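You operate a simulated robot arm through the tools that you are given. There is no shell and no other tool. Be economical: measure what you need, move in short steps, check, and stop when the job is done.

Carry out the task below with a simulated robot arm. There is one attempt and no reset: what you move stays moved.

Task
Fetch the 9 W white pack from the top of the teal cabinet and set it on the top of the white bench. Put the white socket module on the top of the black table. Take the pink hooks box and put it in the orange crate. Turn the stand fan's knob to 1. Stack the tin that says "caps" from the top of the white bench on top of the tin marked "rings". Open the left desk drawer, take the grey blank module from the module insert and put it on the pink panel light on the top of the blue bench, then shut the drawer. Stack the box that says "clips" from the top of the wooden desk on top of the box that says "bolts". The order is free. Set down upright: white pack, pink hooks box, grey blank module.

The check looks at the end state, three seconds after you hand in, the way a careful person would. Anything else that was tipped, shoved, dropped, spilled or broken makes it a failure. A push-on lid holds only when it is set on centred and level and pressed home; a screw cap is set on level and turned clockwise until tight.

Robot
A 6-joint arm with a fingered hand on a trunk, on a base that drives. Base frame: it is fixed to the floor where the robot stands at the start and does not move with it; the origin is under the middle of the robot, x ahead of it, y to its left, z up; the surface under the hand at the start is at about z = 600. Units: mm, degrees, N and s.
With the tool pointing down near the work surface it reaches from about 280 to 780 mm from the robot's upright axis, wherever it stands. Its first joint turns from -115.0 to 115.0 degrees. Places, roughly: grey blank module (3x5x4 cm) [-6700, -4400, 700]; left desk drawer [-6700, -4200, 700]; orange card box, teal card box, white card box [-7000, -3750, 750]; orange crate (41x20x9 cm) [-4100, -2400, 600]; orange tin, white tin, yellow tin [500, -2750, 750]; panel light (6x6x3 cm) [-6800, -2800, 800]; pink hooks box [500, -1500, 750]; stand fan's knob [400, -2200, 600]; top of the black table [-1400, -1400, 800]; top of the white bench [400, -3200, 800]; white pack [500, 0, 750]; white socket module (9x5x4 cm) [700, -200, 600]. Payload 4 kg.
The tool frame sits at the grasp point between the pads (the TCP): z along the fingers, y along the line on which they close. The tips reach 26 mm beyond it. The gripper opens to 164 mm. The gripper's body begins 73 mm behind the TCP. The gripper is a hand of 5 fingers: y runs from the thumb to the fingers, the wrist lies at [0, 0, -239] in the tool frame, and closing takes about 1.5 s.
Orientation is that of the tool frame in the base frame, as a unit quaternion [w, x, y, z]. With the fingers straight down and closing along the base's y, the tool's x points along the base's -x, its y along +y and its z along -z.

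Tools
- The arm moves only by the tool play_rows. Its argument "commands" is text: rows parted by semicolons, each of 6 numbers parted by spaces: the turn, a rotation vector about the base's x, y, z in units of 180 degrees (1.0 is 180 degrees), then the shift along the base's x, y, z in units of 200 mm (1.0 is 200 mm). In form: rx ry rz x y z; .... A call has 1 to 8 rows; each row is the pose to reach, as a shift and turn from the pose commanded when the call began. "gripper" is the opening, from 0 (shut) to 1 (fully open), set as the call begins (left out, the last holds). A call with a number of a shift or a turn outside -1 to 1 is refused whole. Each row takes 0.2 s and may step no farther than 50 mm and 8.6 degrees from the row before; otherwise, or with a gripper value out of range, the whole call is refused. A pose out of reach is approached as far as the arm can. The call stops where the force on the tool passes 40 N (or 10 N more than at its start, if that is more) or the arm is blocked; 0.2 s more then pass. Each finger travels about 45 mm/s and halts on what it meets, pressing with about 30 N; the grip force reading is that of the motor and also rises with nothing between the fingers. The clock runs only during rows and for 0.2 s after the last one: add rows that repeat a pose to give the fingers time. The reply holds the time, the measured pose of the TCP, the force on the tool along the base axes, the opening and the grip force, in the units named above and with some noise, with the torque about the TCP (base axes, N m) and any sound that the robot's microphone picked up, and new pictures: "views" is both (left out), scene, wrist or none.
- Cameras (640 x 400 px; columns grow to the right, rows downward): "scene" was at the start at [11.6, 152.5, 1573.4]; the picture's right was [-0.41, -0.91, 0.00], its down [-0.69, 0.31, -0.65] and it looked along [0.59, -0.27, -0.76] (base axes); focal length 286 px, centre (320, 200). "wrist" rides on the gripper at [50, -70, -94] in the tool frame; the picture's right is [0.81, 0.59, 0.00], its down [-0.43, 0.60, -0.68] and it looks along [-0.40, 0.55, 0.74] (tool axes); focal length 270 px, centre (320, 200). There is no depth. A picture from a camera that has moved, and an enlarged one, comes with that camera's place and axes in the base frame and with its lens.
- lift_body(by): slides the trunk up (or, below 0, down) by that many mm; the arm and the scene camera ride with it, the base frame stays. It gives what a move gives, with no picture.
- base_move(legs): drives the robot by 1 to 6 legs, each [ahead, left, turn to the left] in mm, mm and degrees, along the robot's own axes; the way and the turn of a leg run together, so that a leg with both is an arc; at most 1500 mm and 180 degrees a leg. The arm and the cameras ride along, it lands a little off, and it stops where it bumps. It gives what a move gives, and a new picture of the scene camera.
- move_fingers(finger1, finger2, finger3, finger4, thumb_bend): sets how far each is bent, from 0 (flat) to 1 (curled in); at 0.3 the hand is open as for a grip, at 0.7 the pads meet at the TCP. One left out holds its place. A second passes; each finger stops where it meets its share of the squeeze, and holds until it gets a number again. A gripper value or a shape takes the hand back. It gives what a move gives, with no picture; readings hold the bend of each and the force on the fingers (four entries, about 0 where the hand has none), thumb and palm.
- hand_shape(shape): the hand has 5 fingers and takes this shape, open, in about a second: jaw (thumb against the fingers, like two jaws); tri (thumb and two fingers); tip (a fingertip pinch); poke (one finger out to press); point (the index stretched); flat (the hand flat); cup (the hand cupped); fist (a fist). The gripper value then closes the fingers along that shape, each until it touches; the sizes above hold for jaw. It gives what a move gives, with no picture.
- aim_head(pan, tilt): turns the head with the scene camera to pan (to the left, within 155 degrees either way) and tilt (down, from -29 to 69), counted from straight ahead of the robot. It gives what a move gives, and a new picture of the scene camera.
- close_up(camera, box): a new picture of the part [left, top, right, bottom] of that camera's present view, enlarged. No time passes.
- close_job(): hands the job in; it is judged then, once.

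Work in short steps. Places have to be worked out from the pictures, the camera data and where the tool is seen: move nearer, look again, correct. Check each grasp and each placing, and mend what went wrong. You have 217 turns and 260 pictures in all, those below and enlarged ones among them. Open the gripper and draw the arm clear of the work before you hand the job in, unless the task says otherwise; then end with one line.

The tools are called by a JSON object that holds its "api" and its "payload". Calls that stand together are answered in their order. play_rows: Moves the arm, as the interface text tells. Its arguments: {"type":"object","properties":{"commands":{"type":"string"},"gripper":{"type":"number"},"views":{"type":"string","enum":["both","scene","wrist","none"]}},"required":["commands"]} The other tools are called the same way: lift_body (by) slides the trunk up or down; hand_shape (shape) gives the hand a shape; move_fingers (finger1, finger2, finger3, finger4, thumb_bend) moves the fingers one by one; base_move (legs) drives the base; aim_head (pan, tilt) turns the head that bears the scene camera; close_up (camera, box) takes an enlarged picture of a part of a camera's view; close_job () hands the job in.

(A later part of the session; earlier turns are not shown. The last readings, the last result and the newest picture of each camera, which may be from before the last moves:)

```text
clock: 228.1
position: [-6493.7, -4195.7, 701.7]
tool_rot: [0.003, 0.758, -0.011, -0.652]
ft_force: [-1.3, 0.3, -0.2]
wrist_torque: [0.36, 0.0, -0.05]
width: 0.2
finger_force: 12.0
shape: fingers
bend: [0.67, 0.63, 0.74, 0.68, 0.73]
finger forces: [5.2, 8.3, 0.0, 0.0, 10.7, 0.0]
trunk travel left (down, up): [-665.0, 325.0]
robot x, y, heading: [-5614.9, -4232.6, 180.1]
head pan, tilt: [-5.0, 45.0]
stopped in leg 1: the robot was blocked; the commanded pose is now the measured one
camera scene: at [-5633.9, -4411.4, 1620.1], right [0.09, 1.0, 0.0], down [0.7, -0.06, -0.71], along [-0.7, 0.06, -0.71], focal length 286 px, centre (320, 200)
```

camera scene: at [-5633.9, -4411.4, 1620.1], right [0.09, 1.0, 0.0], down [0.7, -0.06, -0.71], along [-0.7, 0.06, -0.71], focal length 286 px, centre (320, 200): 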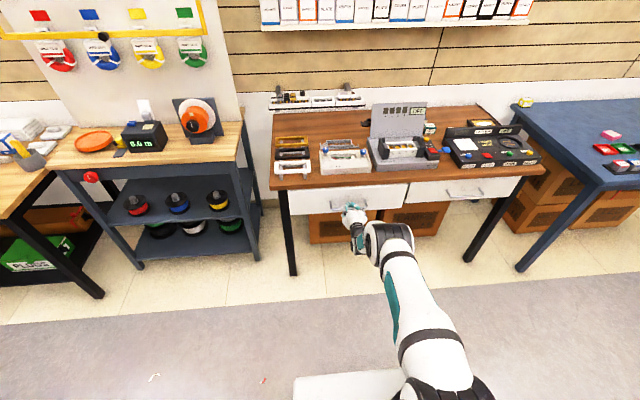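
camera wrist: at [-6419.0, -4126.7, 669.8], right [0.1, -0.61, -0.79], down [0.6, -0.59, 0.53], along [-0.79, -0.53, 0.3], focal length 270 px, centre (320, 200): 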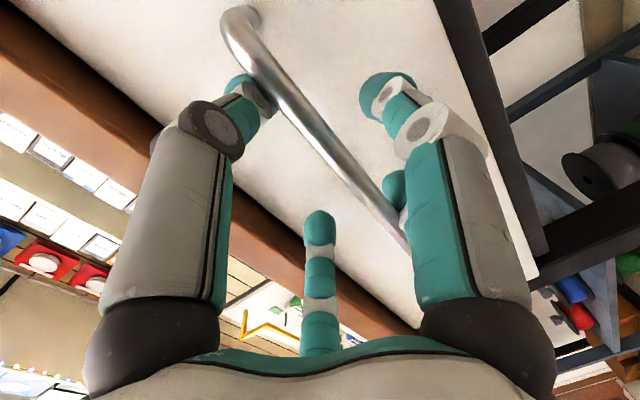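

It stopped after about 20 mm. I check whether the drawer moved and whether the base bumped the green table behind.

{"api": "close_up", "payload": {"camera": "scene", "box": [270, 150, 430, 250]}}

{"api": "aim_head", "payload": {"pan": -150, "tilt": 55}}

```text
4.00 times, centred on (350, 200) of scene
camera zoom: at [-5633.9, -4411.4, 1620.1], right [0.09, 1.0, 0.0], down [0.7, -0.06, -0.71], along [-0.7, 0.06, -0.71], focal length 1145 px, centre (200, 200)
```

zoom: 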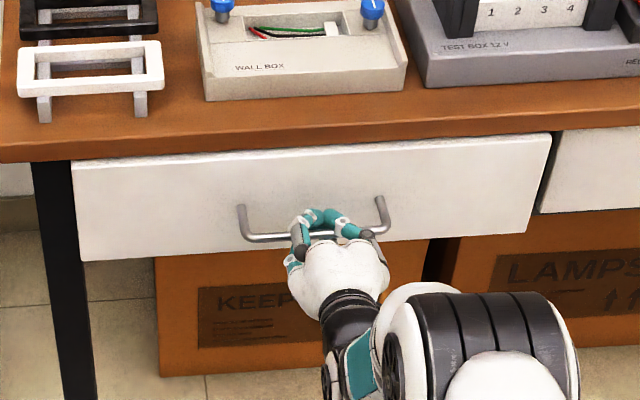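

```text
clock: 230.4
position: [-6493.3, -4195.5, 700.5]
tool_rot: [0.003, 0.758, -0.011, -0.653]
ft_force: [-0.1, -1.3, 3.9]
wrist_torque: [0.43, 0.0, -0.02]
width: 0.0
finger_force: 13.6
shape: fingers
bend: [0.67, 0.63, 0.74, 0.68, 0.73]
finger forces: [4.9, 7.8, 0.0, 0.1, 13.3, 0.0]
trunk travel left (down, up): [-665.0, 325.0]
robot x, y, heading: [-5615.1, -4235.2, 179.9]
head pan, tilt: [-150.0, 55.0]
camera scene: at [-5490.0, -4382.7, 1606.4], right [0.5, -0.87, 0.0], down [-0.71, -0.41, -0.57], along [0.5, 0.29, -0.82], focal length 286 px, centre (320, 200)
```

scene: 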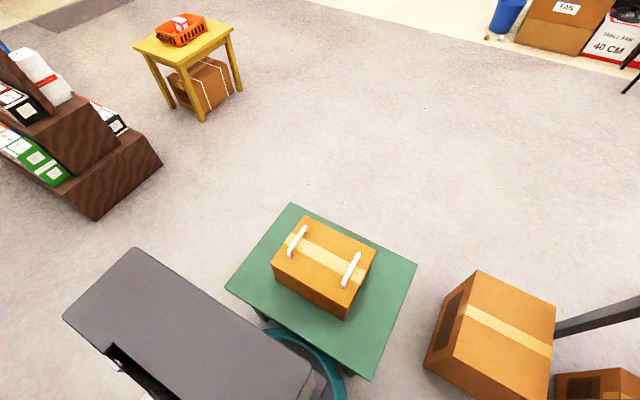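

The drawer came out about 25 mm; the base's rear is against the green table, so I pull the rest with the arm.

{"api": "play_rows", "payload": {"commands": "0 0 0 0.1 0 0; 0 0 0 0.2 0 0; 0 0 0 0.3 0 0; 0 0 0 0.4 0 0; 0 0 0 0.5 0 0; 0 0 0 0.6 0 0; 0 0 0 0.7 0 0; 0 0 0 0.7 0 0", "views": "wrist"}}

{"api": "aim_head", "payload": {"pan": -5, "tilt": 50}}

```text
clock: 232.2
position: [-6354.1, -4195.1, 701.5]
tool_rot: [0.001, 0.759, -0.013, -0.651]
ft_force: [-1.1, -2.0, 3.0]
wrist_torque: [0.42, 0.01, -0.05]
width: 0.1
finger_force: 13.1
shape: fingers
bend: [0.67, 0.63, 0.74, 0.68, 0.73]
finger forces: [5.4, 8.3, 0.1, 0.0, 13.8, 0.1]
trunk travel left (down, up): [-665.0, 325.0]
robot x, y, heading: [-5614.3, -4233.5, 180.1]
head pan, tilt: [-150.0, 55.0]
camera wrist: at [-6254.1, -4128.0, 664.6], right [0.11, -0.6, -0.79], down [0.6, -0.59, 0.54], along [-0.8, -0.53, 0.29], focal length 270 px, centre (320, 200)
```

wrist: 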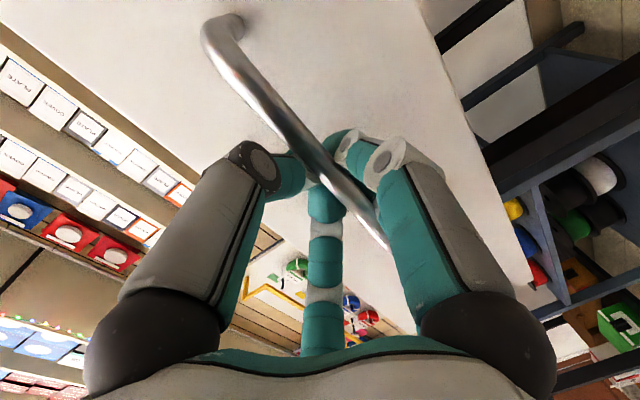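

```text
clock: 234.5
position: [-6354.3, -4195.7, 701.5]
tool_rot: [0.003, 0.758, -0.012, -0.652]
ft_force: [1.2, -0.9, 3.2]
wrist_torque: [0.46, 0.01, -0.06]
width: 0.0
finger_force: 14.3
shape: fingers
bend: [0.67, 0.63, 0.74, 0.68, 0.73]
finger forces: [5.2, 8.3, 0.0, 0.0, 14.7, 0.0]
trunk travel left (down, up): [-665.0, 325.0]
robot x, y, heading: [-5615.9, -4231.8, 180.0]
head pan, tilt: [-5.0, 50.0]
camera scene: at [-5629.1, -4411.9, 1613.0], right [0.09, 1.0, 0.0], down [0.76, -0.07, -0.64], along [-0.64, 0.06, -0.77], focal length 286 px, centre (320, 200)
```

scene: 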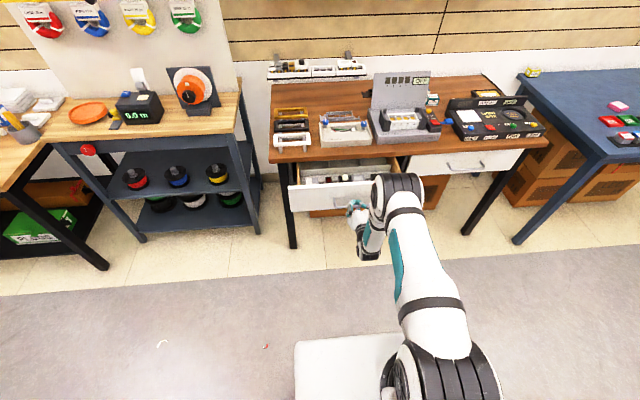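

The drawer opens nicely (about 165 mm). I enlarge its contents.

{"api": "close_up", "payload": {"camera": "scene", "box": [270, 140, 430, 240]}}

```text
4.00 times, centred on (350, 190) of scene
camera zoom: at [-5629.1, -4411.9, 1613.0], right [0.09, 1.0, 0.0], down [0.76, -0.07, -0.64], along [-0.64, 0.06, -0.77], focal length 1145 px, centre (200, 240)
```

zoom: 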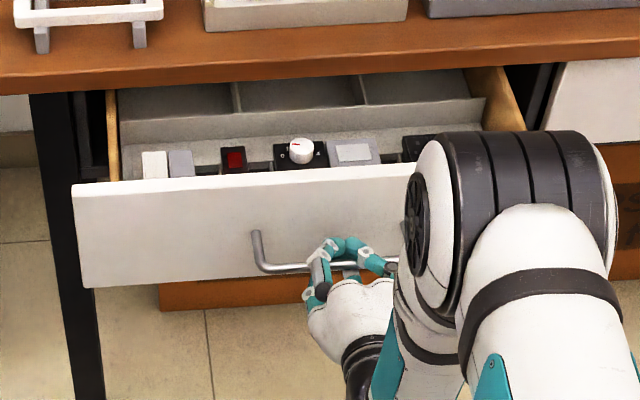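

The modules lie just behind the drawer front; the second from the left is the plain grey one. I pull the drawer a bit farther for hand room.

{"api": "play_rows", "payload": {"commands": "0 0 0 0.08 0 0; 0 0 0 0.16 0 0; 0 0 0 0.24 0 0; 0 -0.01 0 0.32 0 0; 0 -0.03 0 0.4 0 0; 0 -0.05 0 0.45 0 0", "views": "none"}}

{"api": "close_up", "payload": {"camera": "scene", "box": [270, 140, 430, 240]}}

```text
clock: 235.9
position: [-6264.0, -4196.2, 702.9]
tool_rot: [0.002, 0.807, -0.012, -0.59]
ft_force: [0.6, 0.7, 5.1]
wrist_torque: [0.52, 0.06, -0.19]
width: 0.0
finger_force: 15.2
shape: fingers
bend: [0.67, 0.63, 0.74, 0.68, 0.73]
finger forces: [5.8, 8.6, 0.0, 0.1, 16.1, 0.0]
trunk travel left (down, up): [-665.0, 325.0]
robot x, y, heading: [-5614.5, -4232.3, 180.0]
head pan, tilt: [-5.0, 50.0]
```

```text
4.00 times, centred on (350, 190) of scene
camera zoom: at [-5628.9, -4411.6, 1612.9], right [0.09, 1.0, 0.0], down [0.76, -0.07, -0.64], along [-0.64, 0.06, -0.77], focal length 1145 px, centre (200, 240)
```

zoom: 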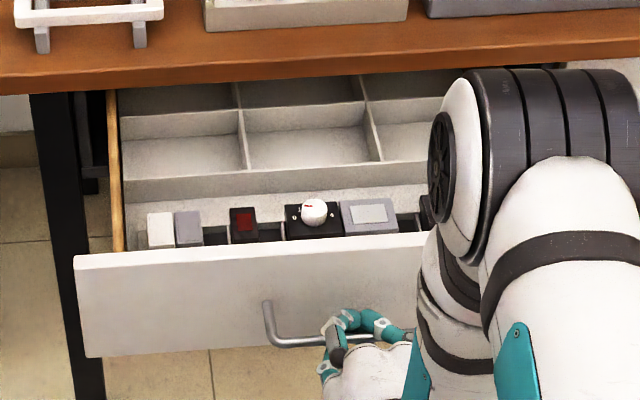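

Open about 255 mm. I release the bar and withdraw the hand.

{"api": "move_fingers", "payload": {"finger1": 0.48, "finger2": 0.48, "finger3": 0.48, "finger4": 0.48, "thumb_bend": 0.48}}

{"api": "play_rows", "payload": {"commands": "0 0 0 0.1 0 0; 0 0 0 0.2 0 0; 0 -0.02 0 0.3 0 0.02; 0 -0.06 0 0.36 0 0.1; 0 -0.1 0 0.36 0 0.2; 0 -0.14 0 0.36 0 0.3; 0 -0.18 0 0.36 0 0.4; 0 -0.22 0 0.36 0 0.5"}}

```text
clock: 236.9
position: [-6265.0, -4196.5, 704.3]
tool_rot: [0.002, 0.806, -0.011, -0.592]
ft_force: [-0.5, -11.1, 17.0]
wrist_torque: [0.74, 0.09, 0.11]
width: 41.2
finger_force: 8.8
shape: fingers
bend: [0.48, 0.48, 0.48, 0.48, 0.52]
finger forces: [0.0, 0.0, 0.0, 0.0, 17.4, 0.1]
trunk travel left (down, up): [-665.0, 325.0]
robot x, y, heading: [-5612.7, -4231.6, 180.0]
head pan, tilt: [-5.0, 50.0]
```

```text
clock: 238.7
position: [-6192.2, -4194.1, 800.2]
tool_rot: [-0.002, 0.959, -0.012, -0.282]
ft_force: [-0.2, 0.0, 0.0]
wrist_torque: [-0.02, 0.02, 0.02]
width: 46.9
finger_force: 0.1
shape: fingers
bend: [0.48, 0.48, 0.48, 0.48, 0.48]
finger forces: [0.0, 0.1, 0.0, 0.1, 0.0, 0.0]
trunk travel left (down, up): [-665.0, 325.0]
robot x, y, heading: [-5613.0, -4228.0, 180.1]
head pan, tilt: [-5.0, 50.0]
camera scene: at [-5629.3, -4411.8, 1612.9], right [0.09, 1.0, 0.0], down [0.76, -0.07, -0.64], along [-0.64, 0.06, -0.77], focal length 286 px, centre (320, 200)
camera wrist: at [-6098.6, -4127.5, 851.8], right [0.67, -0.6, -0.44], down [-0.01, -0.59, 0.8], along [-0.75, -0.53, -0.4], focal length 270 px, centre (320, 200)
```

scene: 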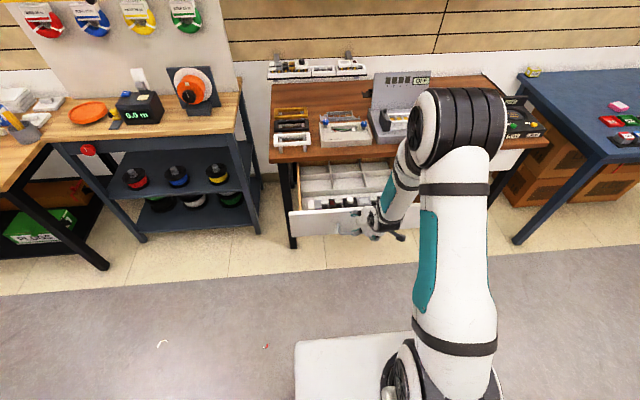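
wrist: 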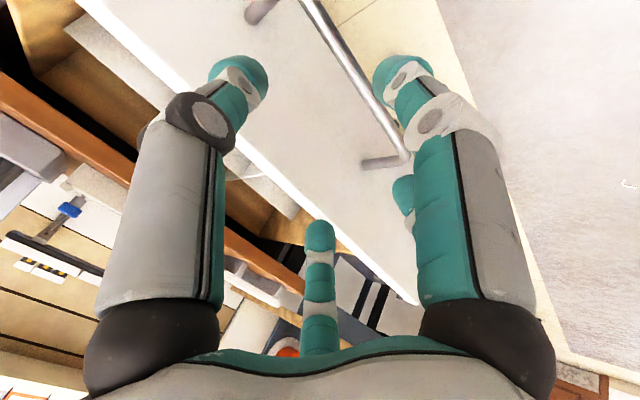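

Clear of the handle. I straighten the hand, raise it and move over the grey module, then look.

{"api": "play_rows", "payload": {"commands": "0 -0.04 0 0 0 0.1; 0 -0.08 0 0 0 0.25; 0 -0.12 0 0 0 0.4; 0 -0.16 0 0 0 0.55; 0 -0.182 0 0 -0.1 0.6; 0 -0.182 0 0 -0.25 0.6; 0 -0.182 0 -0.1 -0.45 0.6; 0 -0.182 0 -0.25 -0.6 0.6", "views": "none"}}

{"api": "play_rows", "payload": {"commands": "0 0 0 -0.2 -0.05 0; 0 0 0 -0.4 -0.1 0; 0 0 0 -0.6 -0.15 0; 0 0 0 -0.75 -0.2 0; 0 0 0 -0.75 -0.2 0"}}

```text
clock: 240.5
position: [-6242.7, -4314.7, 920.2]
tool_rot: [-0.007, 1.0, -0.011, 0.002]
ft_force: [0.1, -0.1, 0.4]
wrist_torque: [0.0, -0.04, 0.03]
width: 46.9
finger_force: 0.1
shape: fingers
bend: [0.48, 0.48, 0.48, 0.48, 0.48]
finger forces: [0.0, 0.0, 0.2, 0.0, 0.1, 0.0]
trunk travel left (down, up): [-665.0, 325.0]
robot x, y, heading: [-5613.9, -4228.1, 179.9]
head pan, tilt: [-5.0, 50.0]
```

```text
clock: 241.7
position: [-6393.7, -4356.8, 919.9]
tool_rot: [-0.006, 1.0, -0.01, 0.0]
ft_force: [0.3, 0.1, 0.0]
wrist_torque: [0.04, 0.0, 0.02]
width: 47.0
finger_force: 0.1
shape: fingers
bend: [0.48, 0.48, 0.48, 0.48, 0.48]
finger forces: [0.1, 0.1, 0.0, 0.0, 0.0, 0.0]
trunk travel left (down, up): [-665.0, 325.0]
robot x, y, heading: [-5616.6, -4232.9, 180.1]
head pan, tilt: [-5.0, 50.0]
camera scene: at [-5629.3, -4411.7, 1613.0], right [0.09, 1.0, 0.0], down [0.76, -0.07, -0.64], along [-0.64, 0.06, -0.77], focal length 286 px, centre (320, 200)
camera wrist: at [-6342.6, -4289.7, 1013.5], right [0.8, -0.6, -0.01], down [-0.45, -0.59, 0.67], along [-0.41, -0.53, -0.74], focal length 270 px, centre (320, 200)
```

scene: 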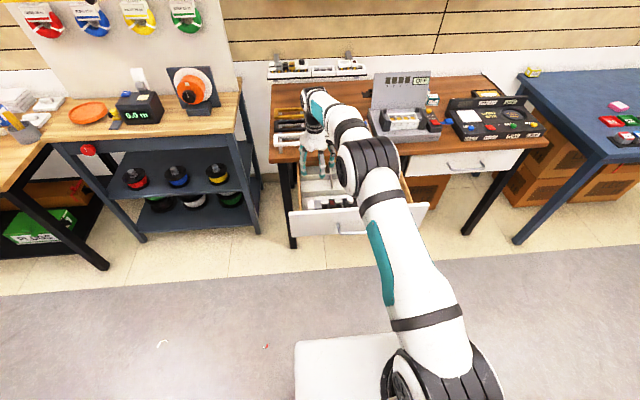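
wrist: 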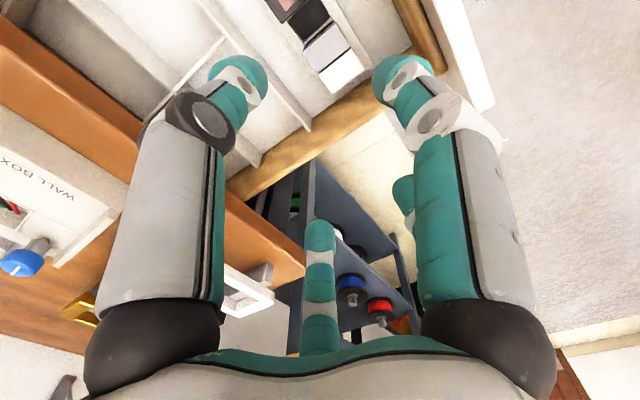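

I see the white, grey and black modules near the top of the wrist view; I enlarge.

{"api": "close_up", "payload": {"camera": "wrist", "box": [240, 0, 420, 110]}}

{"api": "close_up", "payload": {"camera": "scene", "box": [280, 170, 380, 240]}}

```text
3.56 times, centred on (330, 55) of wrist
camera zoom: at [-6342.6, -4289.7, 1013.5], right [0.8, -0.6, -0.01], down [-0.45, -0.59, 0.67], along [-0.41, -0.53, -0.74], focal length 961 px, centre (284, 716)
```

zoom: 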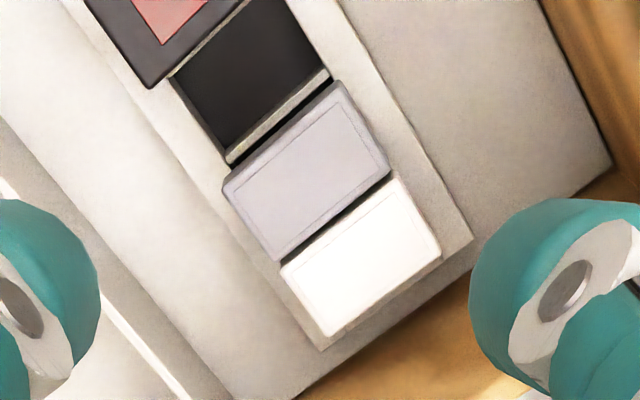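

```text
5.71 times, centred on (330, 205) of scene
camera zoom: at [-5629.3, -4411.7, 1613.0], right [0.09, 1.0, 0.0], down [0.76, -0.07, -0.64], along [-0.64, 0.06, -0.77], focal length 1635 px, centre (263, 171)
```

zoom: 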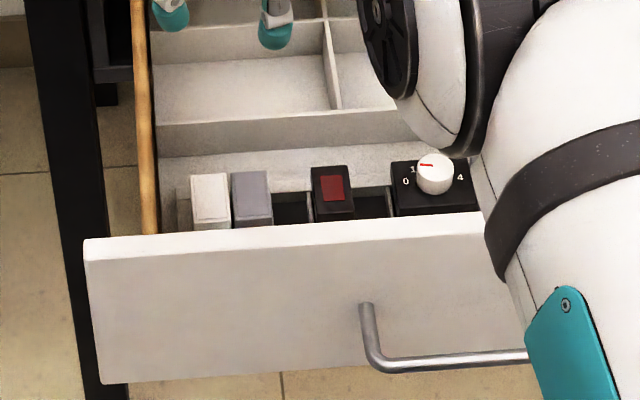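

The grey blank sits between the white one and an empty slot, standing about 30 mm wide (y) and 50 mm long (x). I need a narrow pinch along x, so I try the tip shape up here and look.

{"api": "hand_shape", "payload": {"shape": "tip"}}

{"api": "play_rows", "payload": {"commands": "0 0 0 0 0 0; 0 0 0 0 0 0; 0 0 0 0 0 0; 0 0 0 0 0 0; 0 0 0 0 0 0; 0 0 0 0 0 0", "gripper": 0.4, "views": "wrist"}}

{"api": "close_up", "payload": {"camera": "scene", "box": [270, 80, 370, 200]}}

```text
clock: 242.6
position: [-6394.1, -4356.7, 919.4]
tool_rot: [-0.006, 1.0, -0.011, 0.0]
ft_force: [0.6, -0.1, -0.4]
wrist_torque: [-0.02, -0.05, 0.04]
width: 163.8
finger_force: 0.0
shape: tip
bend: [0.14, 0.3, 0.3, 0.14, 0.3]
finger forces: [0.1, 0.0, 0.0, 0.0, 0.0, 0.0]
trunk travel left (down, up): [-665.0, 325.0]
robot x, y, heading: [-5612.3, -4232.9, 180.1]
head pan, tilt: [-5.0, 50.0]
```

```text
clock: 244.0
position: [-6393.5, -4357.5, 919.0]
tool_rot: [-0.006, 1.0, -0.01, 0.0]
ft_force: [-0.5, -0.6, 0.0]
wrist_torque: [-0.03, 0.0, 0.01]
width: 66.2
finger_force: 0.1
shape: tip
bend: [0.14, 0.42, 0.42, 0.14, 0.7]
finger forces: [0.1, 0.1, 0.1, 0.1, 0.1, 0.0]
trunk travel left (down, up): [-665.0, 325.0]
robot x, y, heading: [-5612.7, -4233.0, 180.0]
head pan, tilt: [-5.0, 50.0]
camera wrist: at [-6342.7, -4289.7, 1013.3], right [0.8, -0.6, -0.01], down [-0.45, -0.59, 0.67], along [-0.41, -0.53, -0.74], focal length 270 px, centre (320, 200)
```

wrist: 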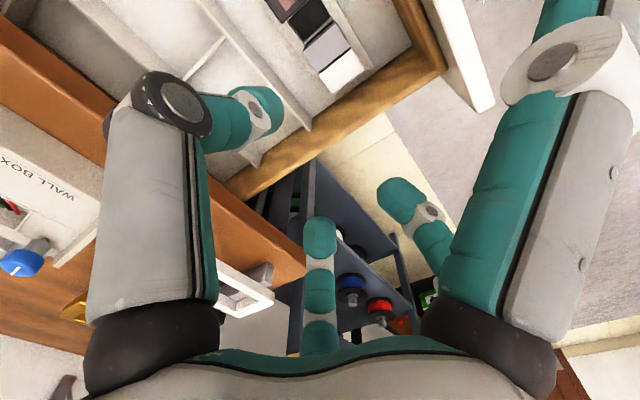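

```text
3.33 times, centred on (320, 140) of scene
camera zoom: at [-5629.6, -4411.8, 1613.0], right [0.09, 1.0, 0.0], down [0.76, -0.07, -0.64], along [-0.64, 0.06, -0.77], focal length 954 px, centre (320, 400)
```

zoom: 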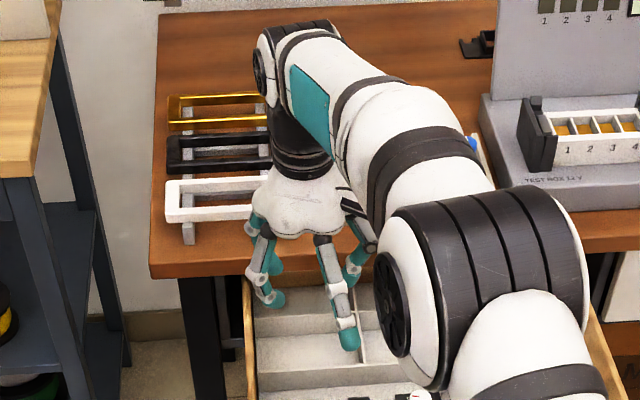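

Tip shape equals the three-finger one. I'll pinch with only thumb and finger 2 (nearly opposite), curling the others, and yaw the hand +73° so their line runs along x.

{"api": "move_fingers", "payload": {"finger1": 1, "finger2": 0.42, "finger3": 1, "finger4": 1, "thumb_bend": 0.42}}

{"api": "play_rows", "payload": {"commands": "0 0 0.046 0 0 0; 0 0 0.092 0 0 0; 0 0 0.138 0 0 0; 0 0 0.184 0 0 0; 0 0 0.23 0 0 0; 0 0 0.276 0 0 0; 0 0 0.322 0 0 0; 0 0 0.368 0.05 0.05 0", "views": "none"}}

{"api": "play_rows", "payload": {"commands": "0 0 0.04 0 0 0; 0 0 0.04 0.05 0.03 0"}}

{"api": "close_up", "payload": {"camera": "scene", "box": [270, 80, 390, 220]}}

```text
clock: 245.0
position: [-6393.9, -4356.2, 918.2]
tool_rot: [-0.006, 1.0, -0.01, 0.0]
ft_force: [0.2, 0.5, 0.3]
wrist_torque: [0.0, 0.02, 0.03]
width: 54.1
finger_force: 0.0
shape: fingers
bend: [0.76, 0.42, 1.0, 0.76, 0.42]
finger forces: [0.0, 0.0, 0.0, 0.1, 0.0, 0.0]
trunk travel left (down, up): [-665.0, 325.0]
robot x, y, heading: [-5616.3, -4233.3, 180.0]
head pan, tilt: [-5.0, 50.0]
```

```text
clock: 246.8
position: [-6381.7, -4344.4, 920.8]
tool_rot: [-0.005, 0.843, 0.538, -0.003]
ft_force: [-0.4, 0.1, 0.4]
wrist_torque: [-0.03, 0.01, -0.01]
width: 53.9
finger_force: 0.1
shape: fingers
bend: [0.76, 0.42, 1.0, 0.76, 0.42]
finger forces: [0.0, 0.0, 0.0, 0.1, 0.1, 0.0]
trunk travel left (down, up): [-665.0, 325.0]
robot x, y, heading: [-5610.7, -4229.2, 180.2]
head pan, tilt: [-5.0, 50.0]
```

```text
clock: 247.4
position: [-6371.3, -4339.7, 921.9]
tool_rot: [-0.004, 0.808, 0.59, -0.004]
ft_force: [0.7, 0.0, -0.1]
wrist_torque: [0.02, 0.0, 0.01]
width: 54.0
finger_force: 0.0
shape: fingers
bend: [0.76, 0.42, 1.0, 0.76, 0.42]
finger forces: [0.0, 0.0, 0.1, 0.0, 0.0, 0.0]
trunk travel left (down, up): [-665.0, 325.0]
robot x, y, heading: [-5610.4, -4235.7, 179.9]
head pan, tilt: [-5.0, 50.0]
camera scene: at [-5629.1, -4411.5, 1613.0], right [0.09, 1.0, 0.0], down [0.76, -0.07, -0.64], along [-0.64, 0.06, -0.77], focal length 286 px, centre (320, 200)
camera wrist: at [-6421.3, -4270.3, 1016.2], right [0.81, 0.59, -0.01], down [0.44, -0.6, 0.67], along [0.39, -0.54, -0.74], focal length 270 px, centre (320, 200)
```

scene: 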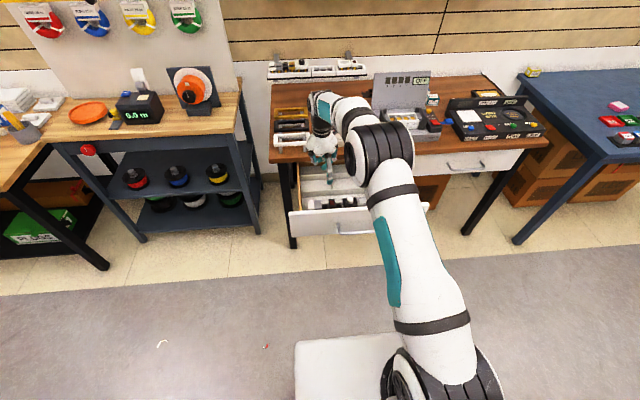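
wrist: 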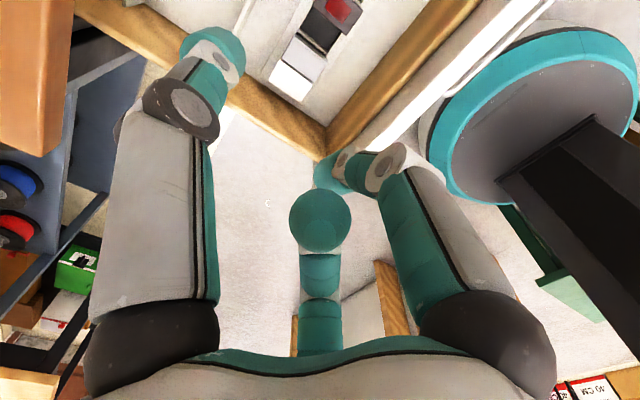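

```text
2.86 times, centred on (330, 150) of scene
camera zoom: at [-5629.1, -4411.5, 1613.0], right [0.09, 1.0, 0.0], down [0.76, -0.07, -0.64], along [-0.64, 0.06, -0.77], focal length 818 px, centre (291, 343)
```

zoom: 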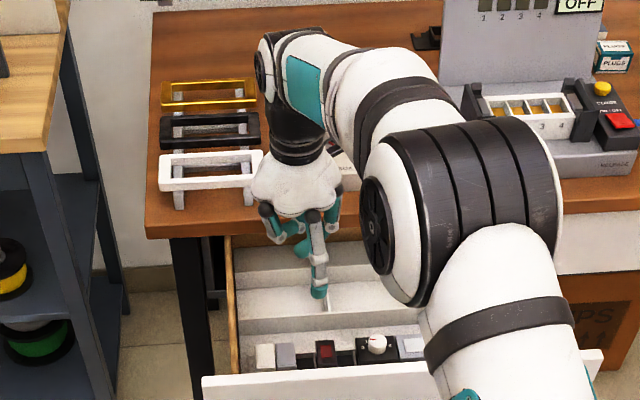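

Now the thumb and finger 2 line up along x. I enlarge the wrist view to locate the grey module from this side.

{"api": "close_up", "payload": {"camera": "wrist", "box": [240, 0, 400, 110]}}

```text
3.64 times, centred on (320, 55) of wrist
camera zoom: at [-6421.3, -4270.3, 1016.2], right [0.81, 0.59, -0.01], down [0.44, -0.6, 0.67], along [0.39, -0.54, -0.74], focal length 983 px, centre (320, 727)
```

zoom: 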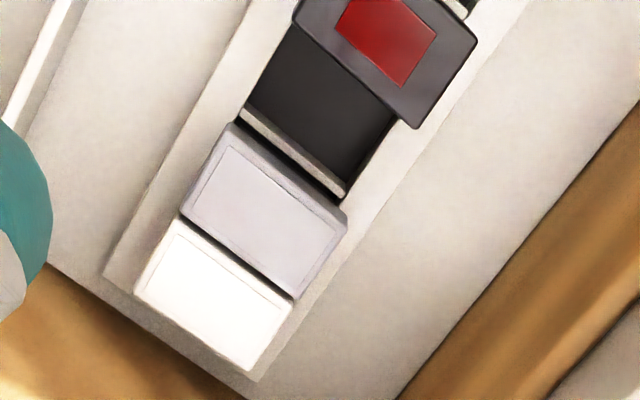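

The grey module's top centre is about (-6385, -4355, 667). Curled fingers could hit its top, so I flatten fingers 1, 3 and 4 outward and set thumb and finger 2 to a moderate opening, then move above the module.

{"api": "move_fingers", "payload": {"finger1": 0.03, "finger2": 0.53, "finger3": 0.03, "finger4": 0.03, "thumb_bend": 0.48}}

{"api": "play_rows", "payload": {"commands": "0 0 0 -0.1 -0.1 -0.2; 0 0 0 -0.1 -0.1 -0.4; 0 0 0 -0.1 -0.1 -0.6; 0 0 0 -0.1 -0.1 -0.75; 0 0 0 -0.1 -0.1 -0.75"}}

{"api": "close_up", "payload": {"camera": "scene", "box": [270, 120, 390, 240]}}

```text
clock: 248.4
position: [-6372.2, -4337.6, 922.0]
tool_rot: [-0.005, 0.808, 0.589, -0.003]
ft_force: [0.7, 0.1, 0.6]
wrist_torque: [-0.01, 0.01, 0.01]
width: 100.1
finger_force: 0.2
shape: fingers
bend: [0.04, 0.53, 0.04, 0.04, 0.48]
finger forces: [0.0, 0.1, 0.0, 0.0, 0.0, 0.1]
trunk travel left (down, up): [-665.0, 325.0]
robot x, y, heading: [-5616.4, -4233.7, 179.8]
head pan, tilt: [-5.0, 50.0]
```

```text
clock: 249.6
position: [-6390.3, -4359.9, 770.6]
tool_rot: [-0.005, 0.807, 0.59, -0.004]
ft_force: [0.2, -0.7, 0.1]
wrist_torque: [-0.03, -0.01, 0.0]
width: 100.2
finger_force: 0.0
shape: fingers
bend: [0.04, 0.53, 0.04, 0.04, 0.48]
finger forces: [0.0, 0.0, 0.1, 0.0, 0.1, 0.0]
trunk travel left (down, up): [-665.0, 325.0]
robot x, y, heading: [-5615.5, -4229.7, 180.3]
head pan, tilt: [-5.0, 50.0]
camera scene: at [-5629.4, -4411.7, 1613.0], right [0.09, 1.0, 0.0], down [0.76, -0.07, -0.64], along [-0.64, 0.06, -0.77], focal length 286 px, centre (320, 200)
camera wrist: at [-6440.5, -4290.5, 864.4], right [0.81, 0.59, -0.01], down [0.44, -0.6, 0.67], along [0.39, -0.54, -0.74], focal length 270 px, centre (320, 200)
```

scene: 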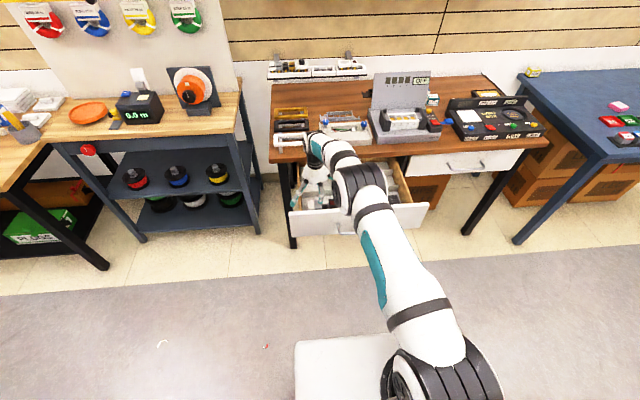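
wrist: 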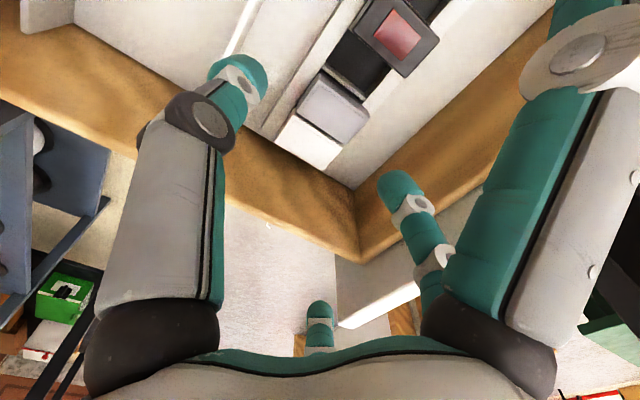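

```text
3.33 times, centred on (330, 180) of scene
camera zoom: at [-5629.4, -4411.7, 1613.0], right [0.09, 1.0, 0.0], down [0.76, -0.07, -0.64], along [-0.64, 0.06, -0.77], focal length 954 px, centre (287, 267)
```

zoom: 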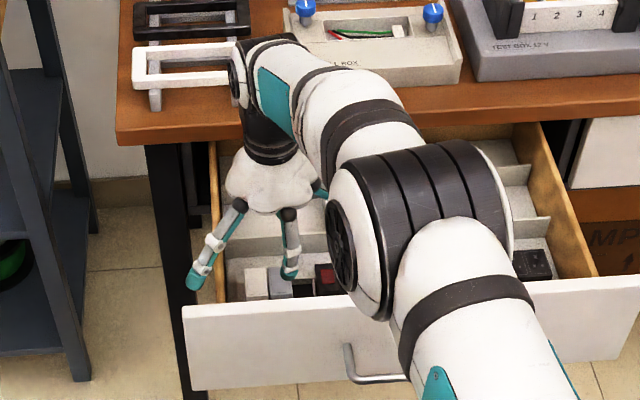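

The flattened fingers droop and would catch the drawer side, so I curl fingers 1, 3 and 4 fully instead (two calls, as a full stroke takes longer than a second).

{"api": "move_fingers", "payload": {"finger1": 1, "finger3": 1, "finger4": 1}}

{"api": "move_fingers", "payload": {"finger1": 1, "finger3": 1, "finger4": 1}}

{"api": "close_up", "payload": {"camera": "wrist", "box": [160, 0, 480, 260]}}

{"api": "close_up", "payload": {"camera": "scene", "box": [290, 130, 350, 220]}}

```text
clock: 250.6
position: [-6389.9, -4359.2, 771.0]
tool_rot: [-0.005, 0.808, 0.59, -0.004]
ft_force: [0.3, -0.2, 0.0]
wrist_torque: [-0.01, 0.06, 0.0]
width: 38.1
finger_force: 0.0
shape: fingers
bend: [0.78, 0.53, 0.75, 0.75, 0.48]
finger forces: [0.0, 0.0, 0.0, 0.0, 0.1, 0.0]
trunk travel left (down, up): [-665.0, 325.0]
robot x, y, heading: [-5615.2, -4231.0, 179.9]
head pan, tilt: [-5.0, 50.0]
```

```text
clock: 251.6
position: [-6389.8, -4359.7, 771.1]
tool_rot: [-0.005, 0.808, 0.589, -0.004]
ft_force: [0.1, 0.3, 0.4]
wrist_torque: [0.01, 0.01, 0.02]
width: 39.3
finger_force: 0.2
shape: fingers
bend: [0.88, 0.53, 0.81, 0.81, 0.48]
finger forces: [0.0, 0.1, 0.1, 0.0, 0.0, 0.1]
trunk travel left (down, up): [-665.0, 325.0]
robot x, y, heading: [-5613.9, -4230.8, 179.9]
head pan, tilt: [-5.0, 50.0]
```

```text
1.54 times, centred on (320, 130) of wrist
camera zoom: at [-6440.6, -4290.5, 864.4], right [0.81, 0.59, -0.01], down [0.44, -0.6, 0.67], along [0.39, -0.54, -0.74], focal length 416 px, centre (320, 308)
```

zoom: 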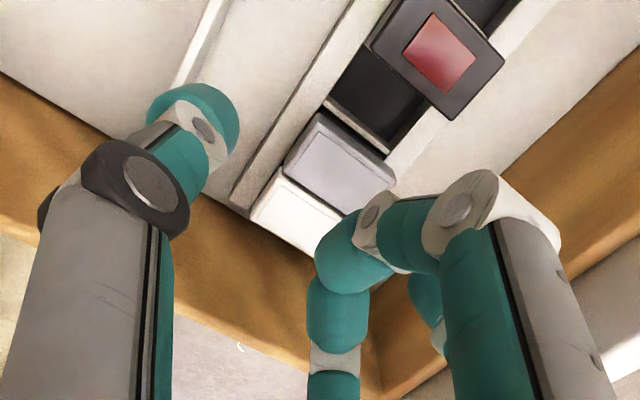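

```text
4.44 times, centred on (320, 175) of scene
camera zoom: at [-5629.6, -4411.8, 1613.0], right [0.09, 1.0, 0.0], down [0.76, -0.07, -0.64], along [-0.64, 0.06, -0.77], focal length 1272 px, centre (320, 311)
```

zoom: 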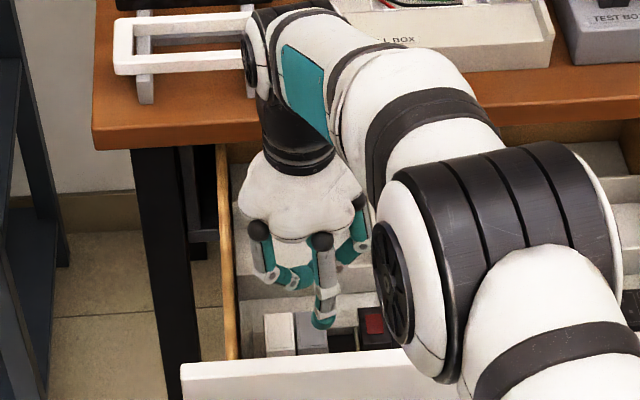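

Partially curled tips hang too low. Forming a fist first curls them fully (tips above the TCP), so I do that and then extend only thumb and finger 2.

{"api": "hand_shape", "payload": {"shape": "poke"}}

{"api": "move_fingers", "payload": {"finger1": 1, "finger2": 0.53, "finger3": 1, "finger4": 1, "thumb_bend": 0.48}}

{"api": "close_up", "payload": {"camera": "wrist", "box": [160, 0, 480, 260]}}

{"api": "close_up", "payload": {"camera": "scene", "box": [290, 130, 350, 220]}}

```text
clock: 252.5
position: [-6389.8, -4358.8, 769.3]
tool_rot: [-0.004, 0.808, 0.589, -0.003]
ft_force: [-0.6, -0.2, 0.2]
wrist_torque: [0.0, -0.05, -0.01]
width: 0.0
finger_force: 0.0
shape: poke
bend: [1.0, 1.0, 1.0, 1.0, 0.83]
finger forces: [0.1, 0.0, 0.0, 0.1, 0.0, 0.0]
trunk travel left (down, up): [-665.0, 325.0]
robot x, y, heading: [-5611.3, -4230.4, 180.1]
head pan, tilt: [-5.0, 50.0]
```

```text
clock: 253.5
position: [-6389.3, -4360.3, 770.5]
tool_rot: [-0.005, 0.808, 0.589, -0.003]
ft_force: [-0.3, 0.9, -0.2]
wrist_torque: [0.03, -0.02, 0.03]
width: 47.2
finger_force: 0.1
shape: fingers
bend: [0.99, 0.53, 0.87, 0.99, 0.48]
finger forces: [0.1, 0.1, 0.0, 0.0, 0.0, 0.0]
trunk travel left (down, up): [-665.0, 325.0]
robot x, y, heading: [-5613.7, -4229.3, 179.9]
head pan, tilt: [-5.0, 50.0]
```

```text
1.54 times, centred on (320, 130) of wrist
camera zoom: at [-6440.6, -4290.5, 864.4], right [0.81, 0.59, -0.01], down [0.44, -0.6, 0.67], along [0.39, -0.54, -0.74], focal length 416 px, centre (320, 308)
```

zoom: 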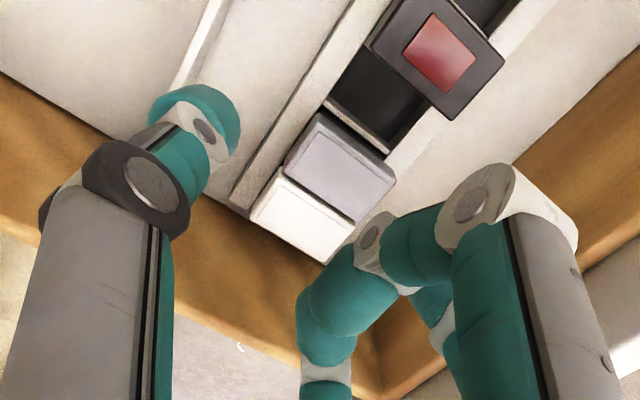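

```text
4.44 times, centred on (320, 175) of scene
camera zoom: at [-5629.6, -4411.8, 1613.0], right [0.09, 1.0, 0.0], down [0.76, -0.07, -0.64], along [-0.64, 0.06, -0.77], focal length 1272 px, centre (320, 311)
```

zoom: 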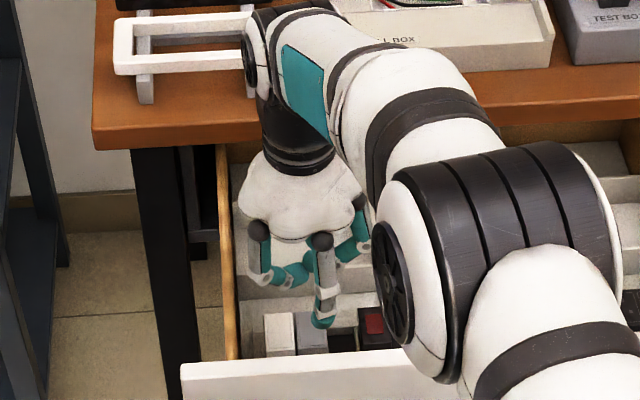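

Now the curled tips are about level with the TCP, leaving roughly 30 mm of pinch depth. I descend to 700 and check.

{"api": "play_rows", "payload": {"commands": "0 0 0 0 0 -0.15; 0 0 0 0 0 -0.28; 0 0 0 0 0 -0.35; 0 0 0 0 0 -0.35"}}

{"api": "close_up", "payload": {"camera": "wrist", "box": [160, 0, 480, 260]}}

{"api": "close_up", "payload": {"camera": "scene", "box": [290, 150, 350, 240]}}

```text
clock: 254.5
position: [-6389.7, -4358.0, 703.4]
tool_rot: [-0.005, 0.808, 0.589, -0.003]
ft_force: [-1.3, -0.7, -0.5]
wrist_torque: [0.01, 0.01, 0.01]
width: 47.5
finger_force: 0.1
shape: fingers
bend: [0.99, 0.53, 0.87, 0.99, 0.48]
finger forces: [0.0, 0.0, 0.0, 0.0, 0.1, 0.0]
trunk travel left (down, up): [-665.0, 325.0]
robot x, y, heading: [-5613.8, -4234.5, 179.7]
head pan, tilt: [-5.0, 50.0]
camera scene: at [-5629.7, -4411.8, 1613.0], right [0.09, 1.0, 0.0], down [0.76, -0.07, -0.64], along [-0.64, 0.06, -0.77], focal length 286 px, centre (320, 200)
camera wrist: at [-6439.9, -4290.0, 796.4], right [0.81, 0.59, -0.01], down [0.44, -0.6, 0.67], along [0.39, -0.54, -0.74], focal length 270 px, centre (320, 200)
```

scene: 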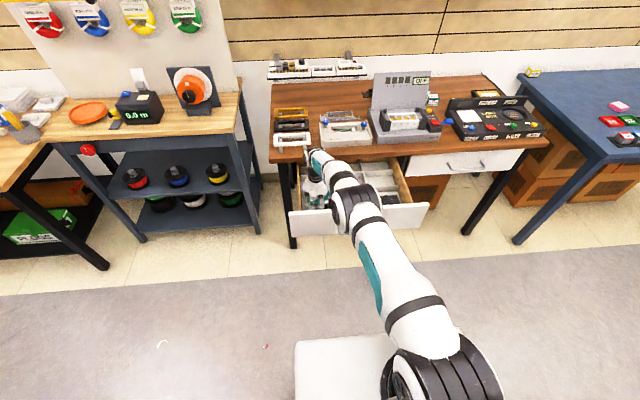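
wrist: 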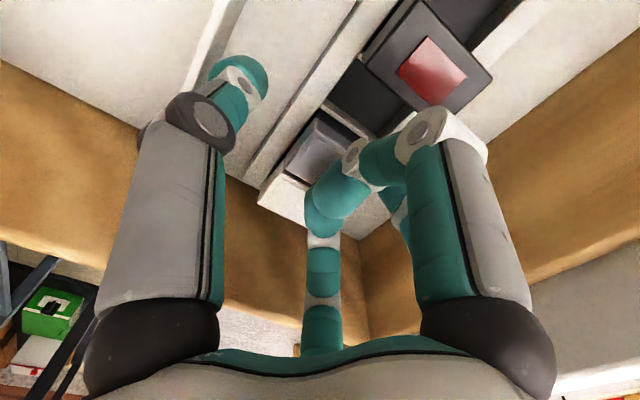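

```text
1.54 times, centred on (320, 130) of wrist
camera zoom: at [-6439.9, -4290.0, 796.4], right [0.81, 0.59, -0.01], down [0.44, -0.6, 0.67], along [0.39, -0.54, -0.74], focal length 416 px, centre (320, 308)
```

zoom: 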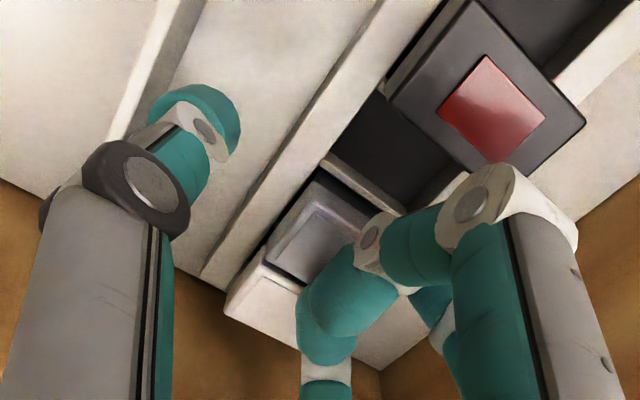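

```text
4.44 times, centred on (320, 195) of scene
camera zoom: at [-5629.7, -4411.8, 1613.0], right [0.09, 1.0, 0.0], down [0.76, -0.07, -0.64], along [-0.64, 0.06, -0.77], focal length 1272 px, centre (320, 222)
```

zoom: 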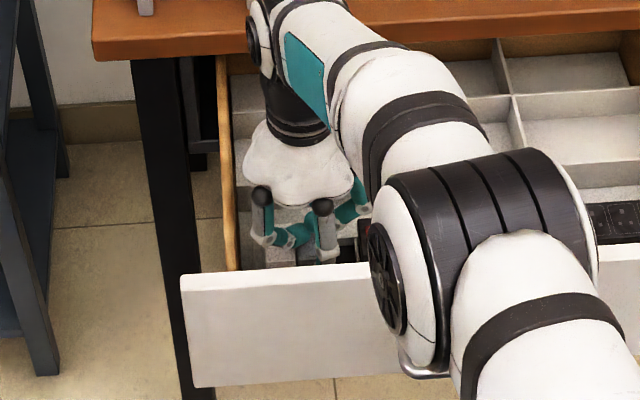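

The module's far end is at x ≈ -6406, y ≈ -4354, as expected. I descend to 681 with contact checking.

{"api": "play_rows", "payload": {"commands": "0 0 0 0.01 0 -0.04; 0 0 0 0.01 0 -0.07; 0 0 0 0.01 0 -0.09; 0 0 0 0.01 0 -0.11; 0 0 0 0.01 0 -0.11", "views": "none"}}

{"api": "close_up", "payload": {"camera": "wrist", "box": [160, 0, 480, 260]}}

```text
clock: 255.5
position: [-6396.6, -4361.9, 689.7]
tool_rot: [-0.008, 0.807, 0.59, -0.012]
ft_force: [-2.3, -0.3, 18.6]
wrist_torque: [-0.08, -0.14, 0.0]
width: 50.3
finger_force: 1.2
shape: fingers
bend: [1.0, 0.52, 0.93, 1.0, 0.48]
finger forces: [0.0, 0.8, 2.5, 0.0, 0.0, 0.0]
trunk travel left (down, up): [-665.0, 325.0]
robot x, y, heading: [-5612.4, -4232.9, 180.0]
head pan, tilt: [-5.0, 50.0]
stopped in row 5: the force on the tool passed its limit at 42 N (the readings are from after the stop); the commanded pose is now the measured one
```

```text
1.54 times, centred on (320, 130) of wrist
camera zoom: at [-6444.5, -4292.3, 784.3], right [0.81, 0.59, -0.02], down [0.45, -0.59, 0.66], along [0.38, -0.55, -0.75], focal length 416 px, centre (320, 308)
```

zoom: 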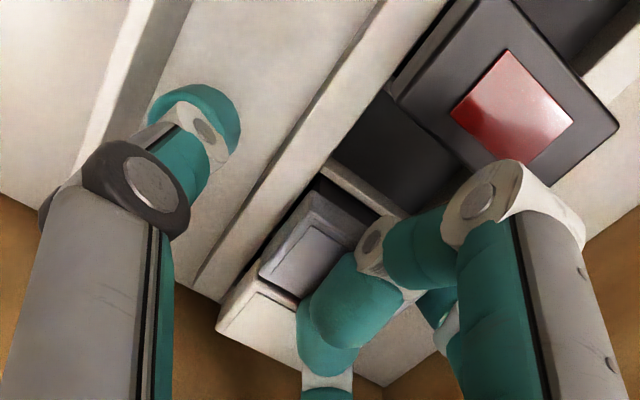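

The palm (its long side now lies along x) touched the drawer front's top edge near x ≈ -6305, z ≈ 758. I rise, level the hand and shift it 10 mm toward the desk.

{"api": "play_rows", "payload": {"commands": "0 -0.0092 0 0 0 0.08; 0 -0.0092 0 -0.03 0.01 0.08; 0 -0.0092 0 -0.03 0.01 0.08", "views": "wrist"}}

{"api": "close_up", "payload": {"camera": "scene", "box": [270, 150, 430, 250]}}

```text
clock: 256.3
position: [-6395.3, -4358.9, 700.8]
tool_rot: [0.002, 0.808, 0.589, 0.004]
ft_force: [0.5, 0.0, 0.3]
wrist_torque: [-0.02, -0.01, -0.04]
width: 49.2
finger_force: 0.1
shape: fingers
bend: [1.0, 0.53, 0.91, 1.0, 0.48]
finger forces: [0.1, 0.1, 0.1, 0.0, 0.0, 0.0]
out of reach, approached as far as the arm can: row 2, 3
trunk travel left (down, up): [-665.0, 325.0]
robot x, y, heading: [-5611.5, -4230.2, 179.8]
head pan, tilt: [-5.0, 50.0]
camera wrist: at [-6447.7, -4289.7, 793.8], right [0.81, 0.59, 0.01], down [0.43, -0.59, 0.68], along [0.41, -0.55, -0.73], focal length 270 px, centre (320, 200)
```

wrist: 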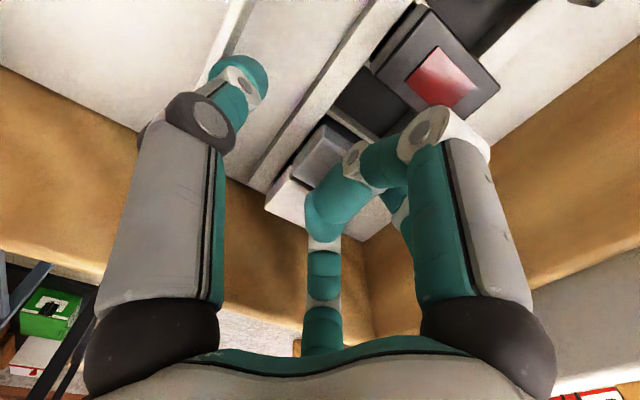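

```text
4.00 times, centred on (350, 200) of scene
camera zoom: at [-5629.5, -4411.8, 1612.9], right [0.09, 1.0, 0.0], down [0.76, -0.07, -0.64], along [-0.64, 0.06, -0.77], focal length 1145 px, centre (200, 200)
```

zoom: 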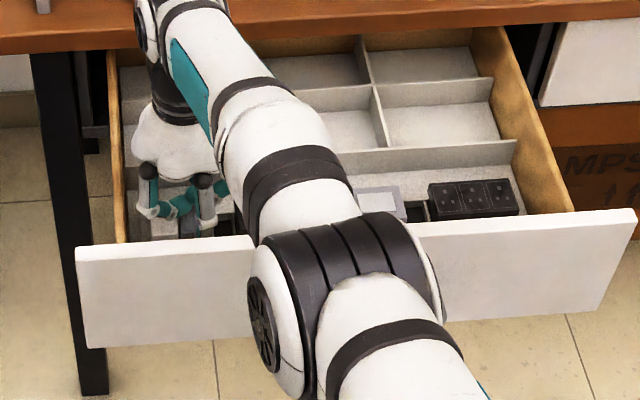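

The arm is stretched too far and low across the drawer front. I raise the trunk 200 mm, drive 200 mm closer and retract the arm so it comes from above.

{"api": "lift_body", "payload": {"by": 220}}

{"api": "play_rows", "payload": {"commands": "0 0 0 0.2 0 0; 0 0 0 0.4 0 0; 0 0 0 0.6 0 0; 0 0 0 0.8 0 0; 0 0 0 1 0 0", "views": "none"}}

{"api": "base_move", "payload": {"legs": [[200, 0, 0]]}}

```text
clock: 258.7
position: [-6395.0, -4359.5, 921.4]
tool_rot: [0.002, 0.808, 0.59, 0.005]
ft_force: [0.5, -0.1, -0.8]
wrist_torque: [0.0, -0.01, 0.02]
width: 48.9
finger_force: 0.1
shape: fingers
bend: [1.0, 0.53, 0.91, 1.0, 0.48]
finger forces: [0.0, 0.0, 0.0, 0.0, 0.0, 0.1]
trunk travel left (down, up): [-885.0, 105.0]
robot x, y, heading: [-5615.1, -4230.0, 180.1]
head pan, tilt: [-5.0, 50.0]
```

```text
clock: 259.9
position: [-6194.8, -4356.7, 922.5]
tool_rot: [0.002, 0.808, 0.589, 0.003]
ft_force: [0.1, -0.3, -0.2]
wrist_torque: [0.01, 0.04, -0.01]
width: 49.3
finger_force: 0.1
shape: fingers
bend: [1.0, 0.53, 0.91, 1.0, 0.48]
finger forces: [0.0, 0.0, 0.1, 0.0, 0.0, 0.1]
trunk travel left (down, up): [-885.0, 105.0]
robot x, y, heading: [-5613.4, -4231.4, 180.0]
head pan, tilt: [-5.0, 50.0]
```

```text
clock: 261.4
position: [-6394.3, -4357.0, 922.2]
tool_rot: [0.002, 0.808, 0.589, 0.005]
ft_force: [-0.3, -0.6, -0.2]
wrist_torque: [0.0, 0.0, 0.01]
width: 49.4
finger_force: 0.0
shape: fingers
bend: [1.0, 0.53, 0.91, 1.0, 0.48]
finger forces: [0.0, 0.0, 0.1, 0.1, 0.0, 0.1]
trunk travel left (down, up): [-885.0, 105.0]
robot x, y, heading: [-5815.1, -4229.8, 180.0]
head pan, tilt: [-5.0, 50.0]
camera scene: at [-5828.4, -4411.9, 1833.0], right [0.09, 1.0, 0.0], down [0.76, -0.07, -0.64], along [-0.64, 0.06, -0.77], focal length 286 px, centre (320, 200)
```

scene: 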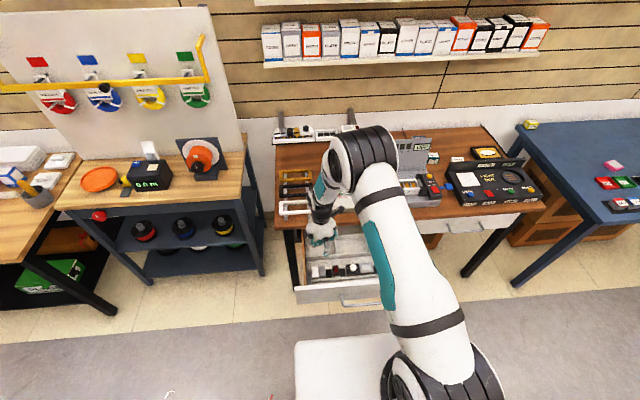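

Better. I enlarge the drawer from this higher view to refine where the module and front panel are.

{"api": "close_up", "payload": {"camera": "scene", "box": [285, 210, 385, 310]}}

```text
4.00 times, centred on (335, 260) of scene
camera zoom: at [-5828.4, -4411.9, 1833.0], right [0.09, 1.0, 0.0], down [0.76, -0.07, -0.64], along [-0.64, 0.06, -0.77], focal length 1145 px, centre (260, -40)
```

zoom: 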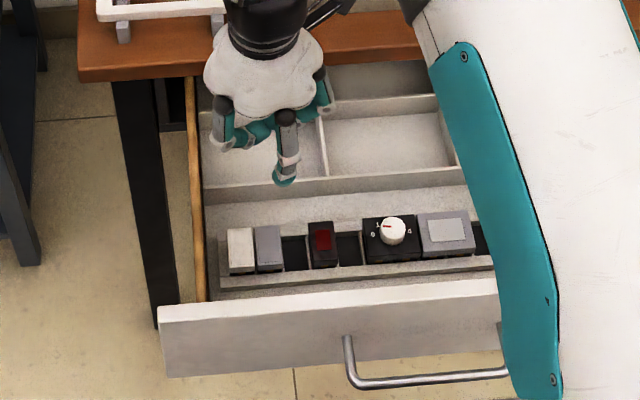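

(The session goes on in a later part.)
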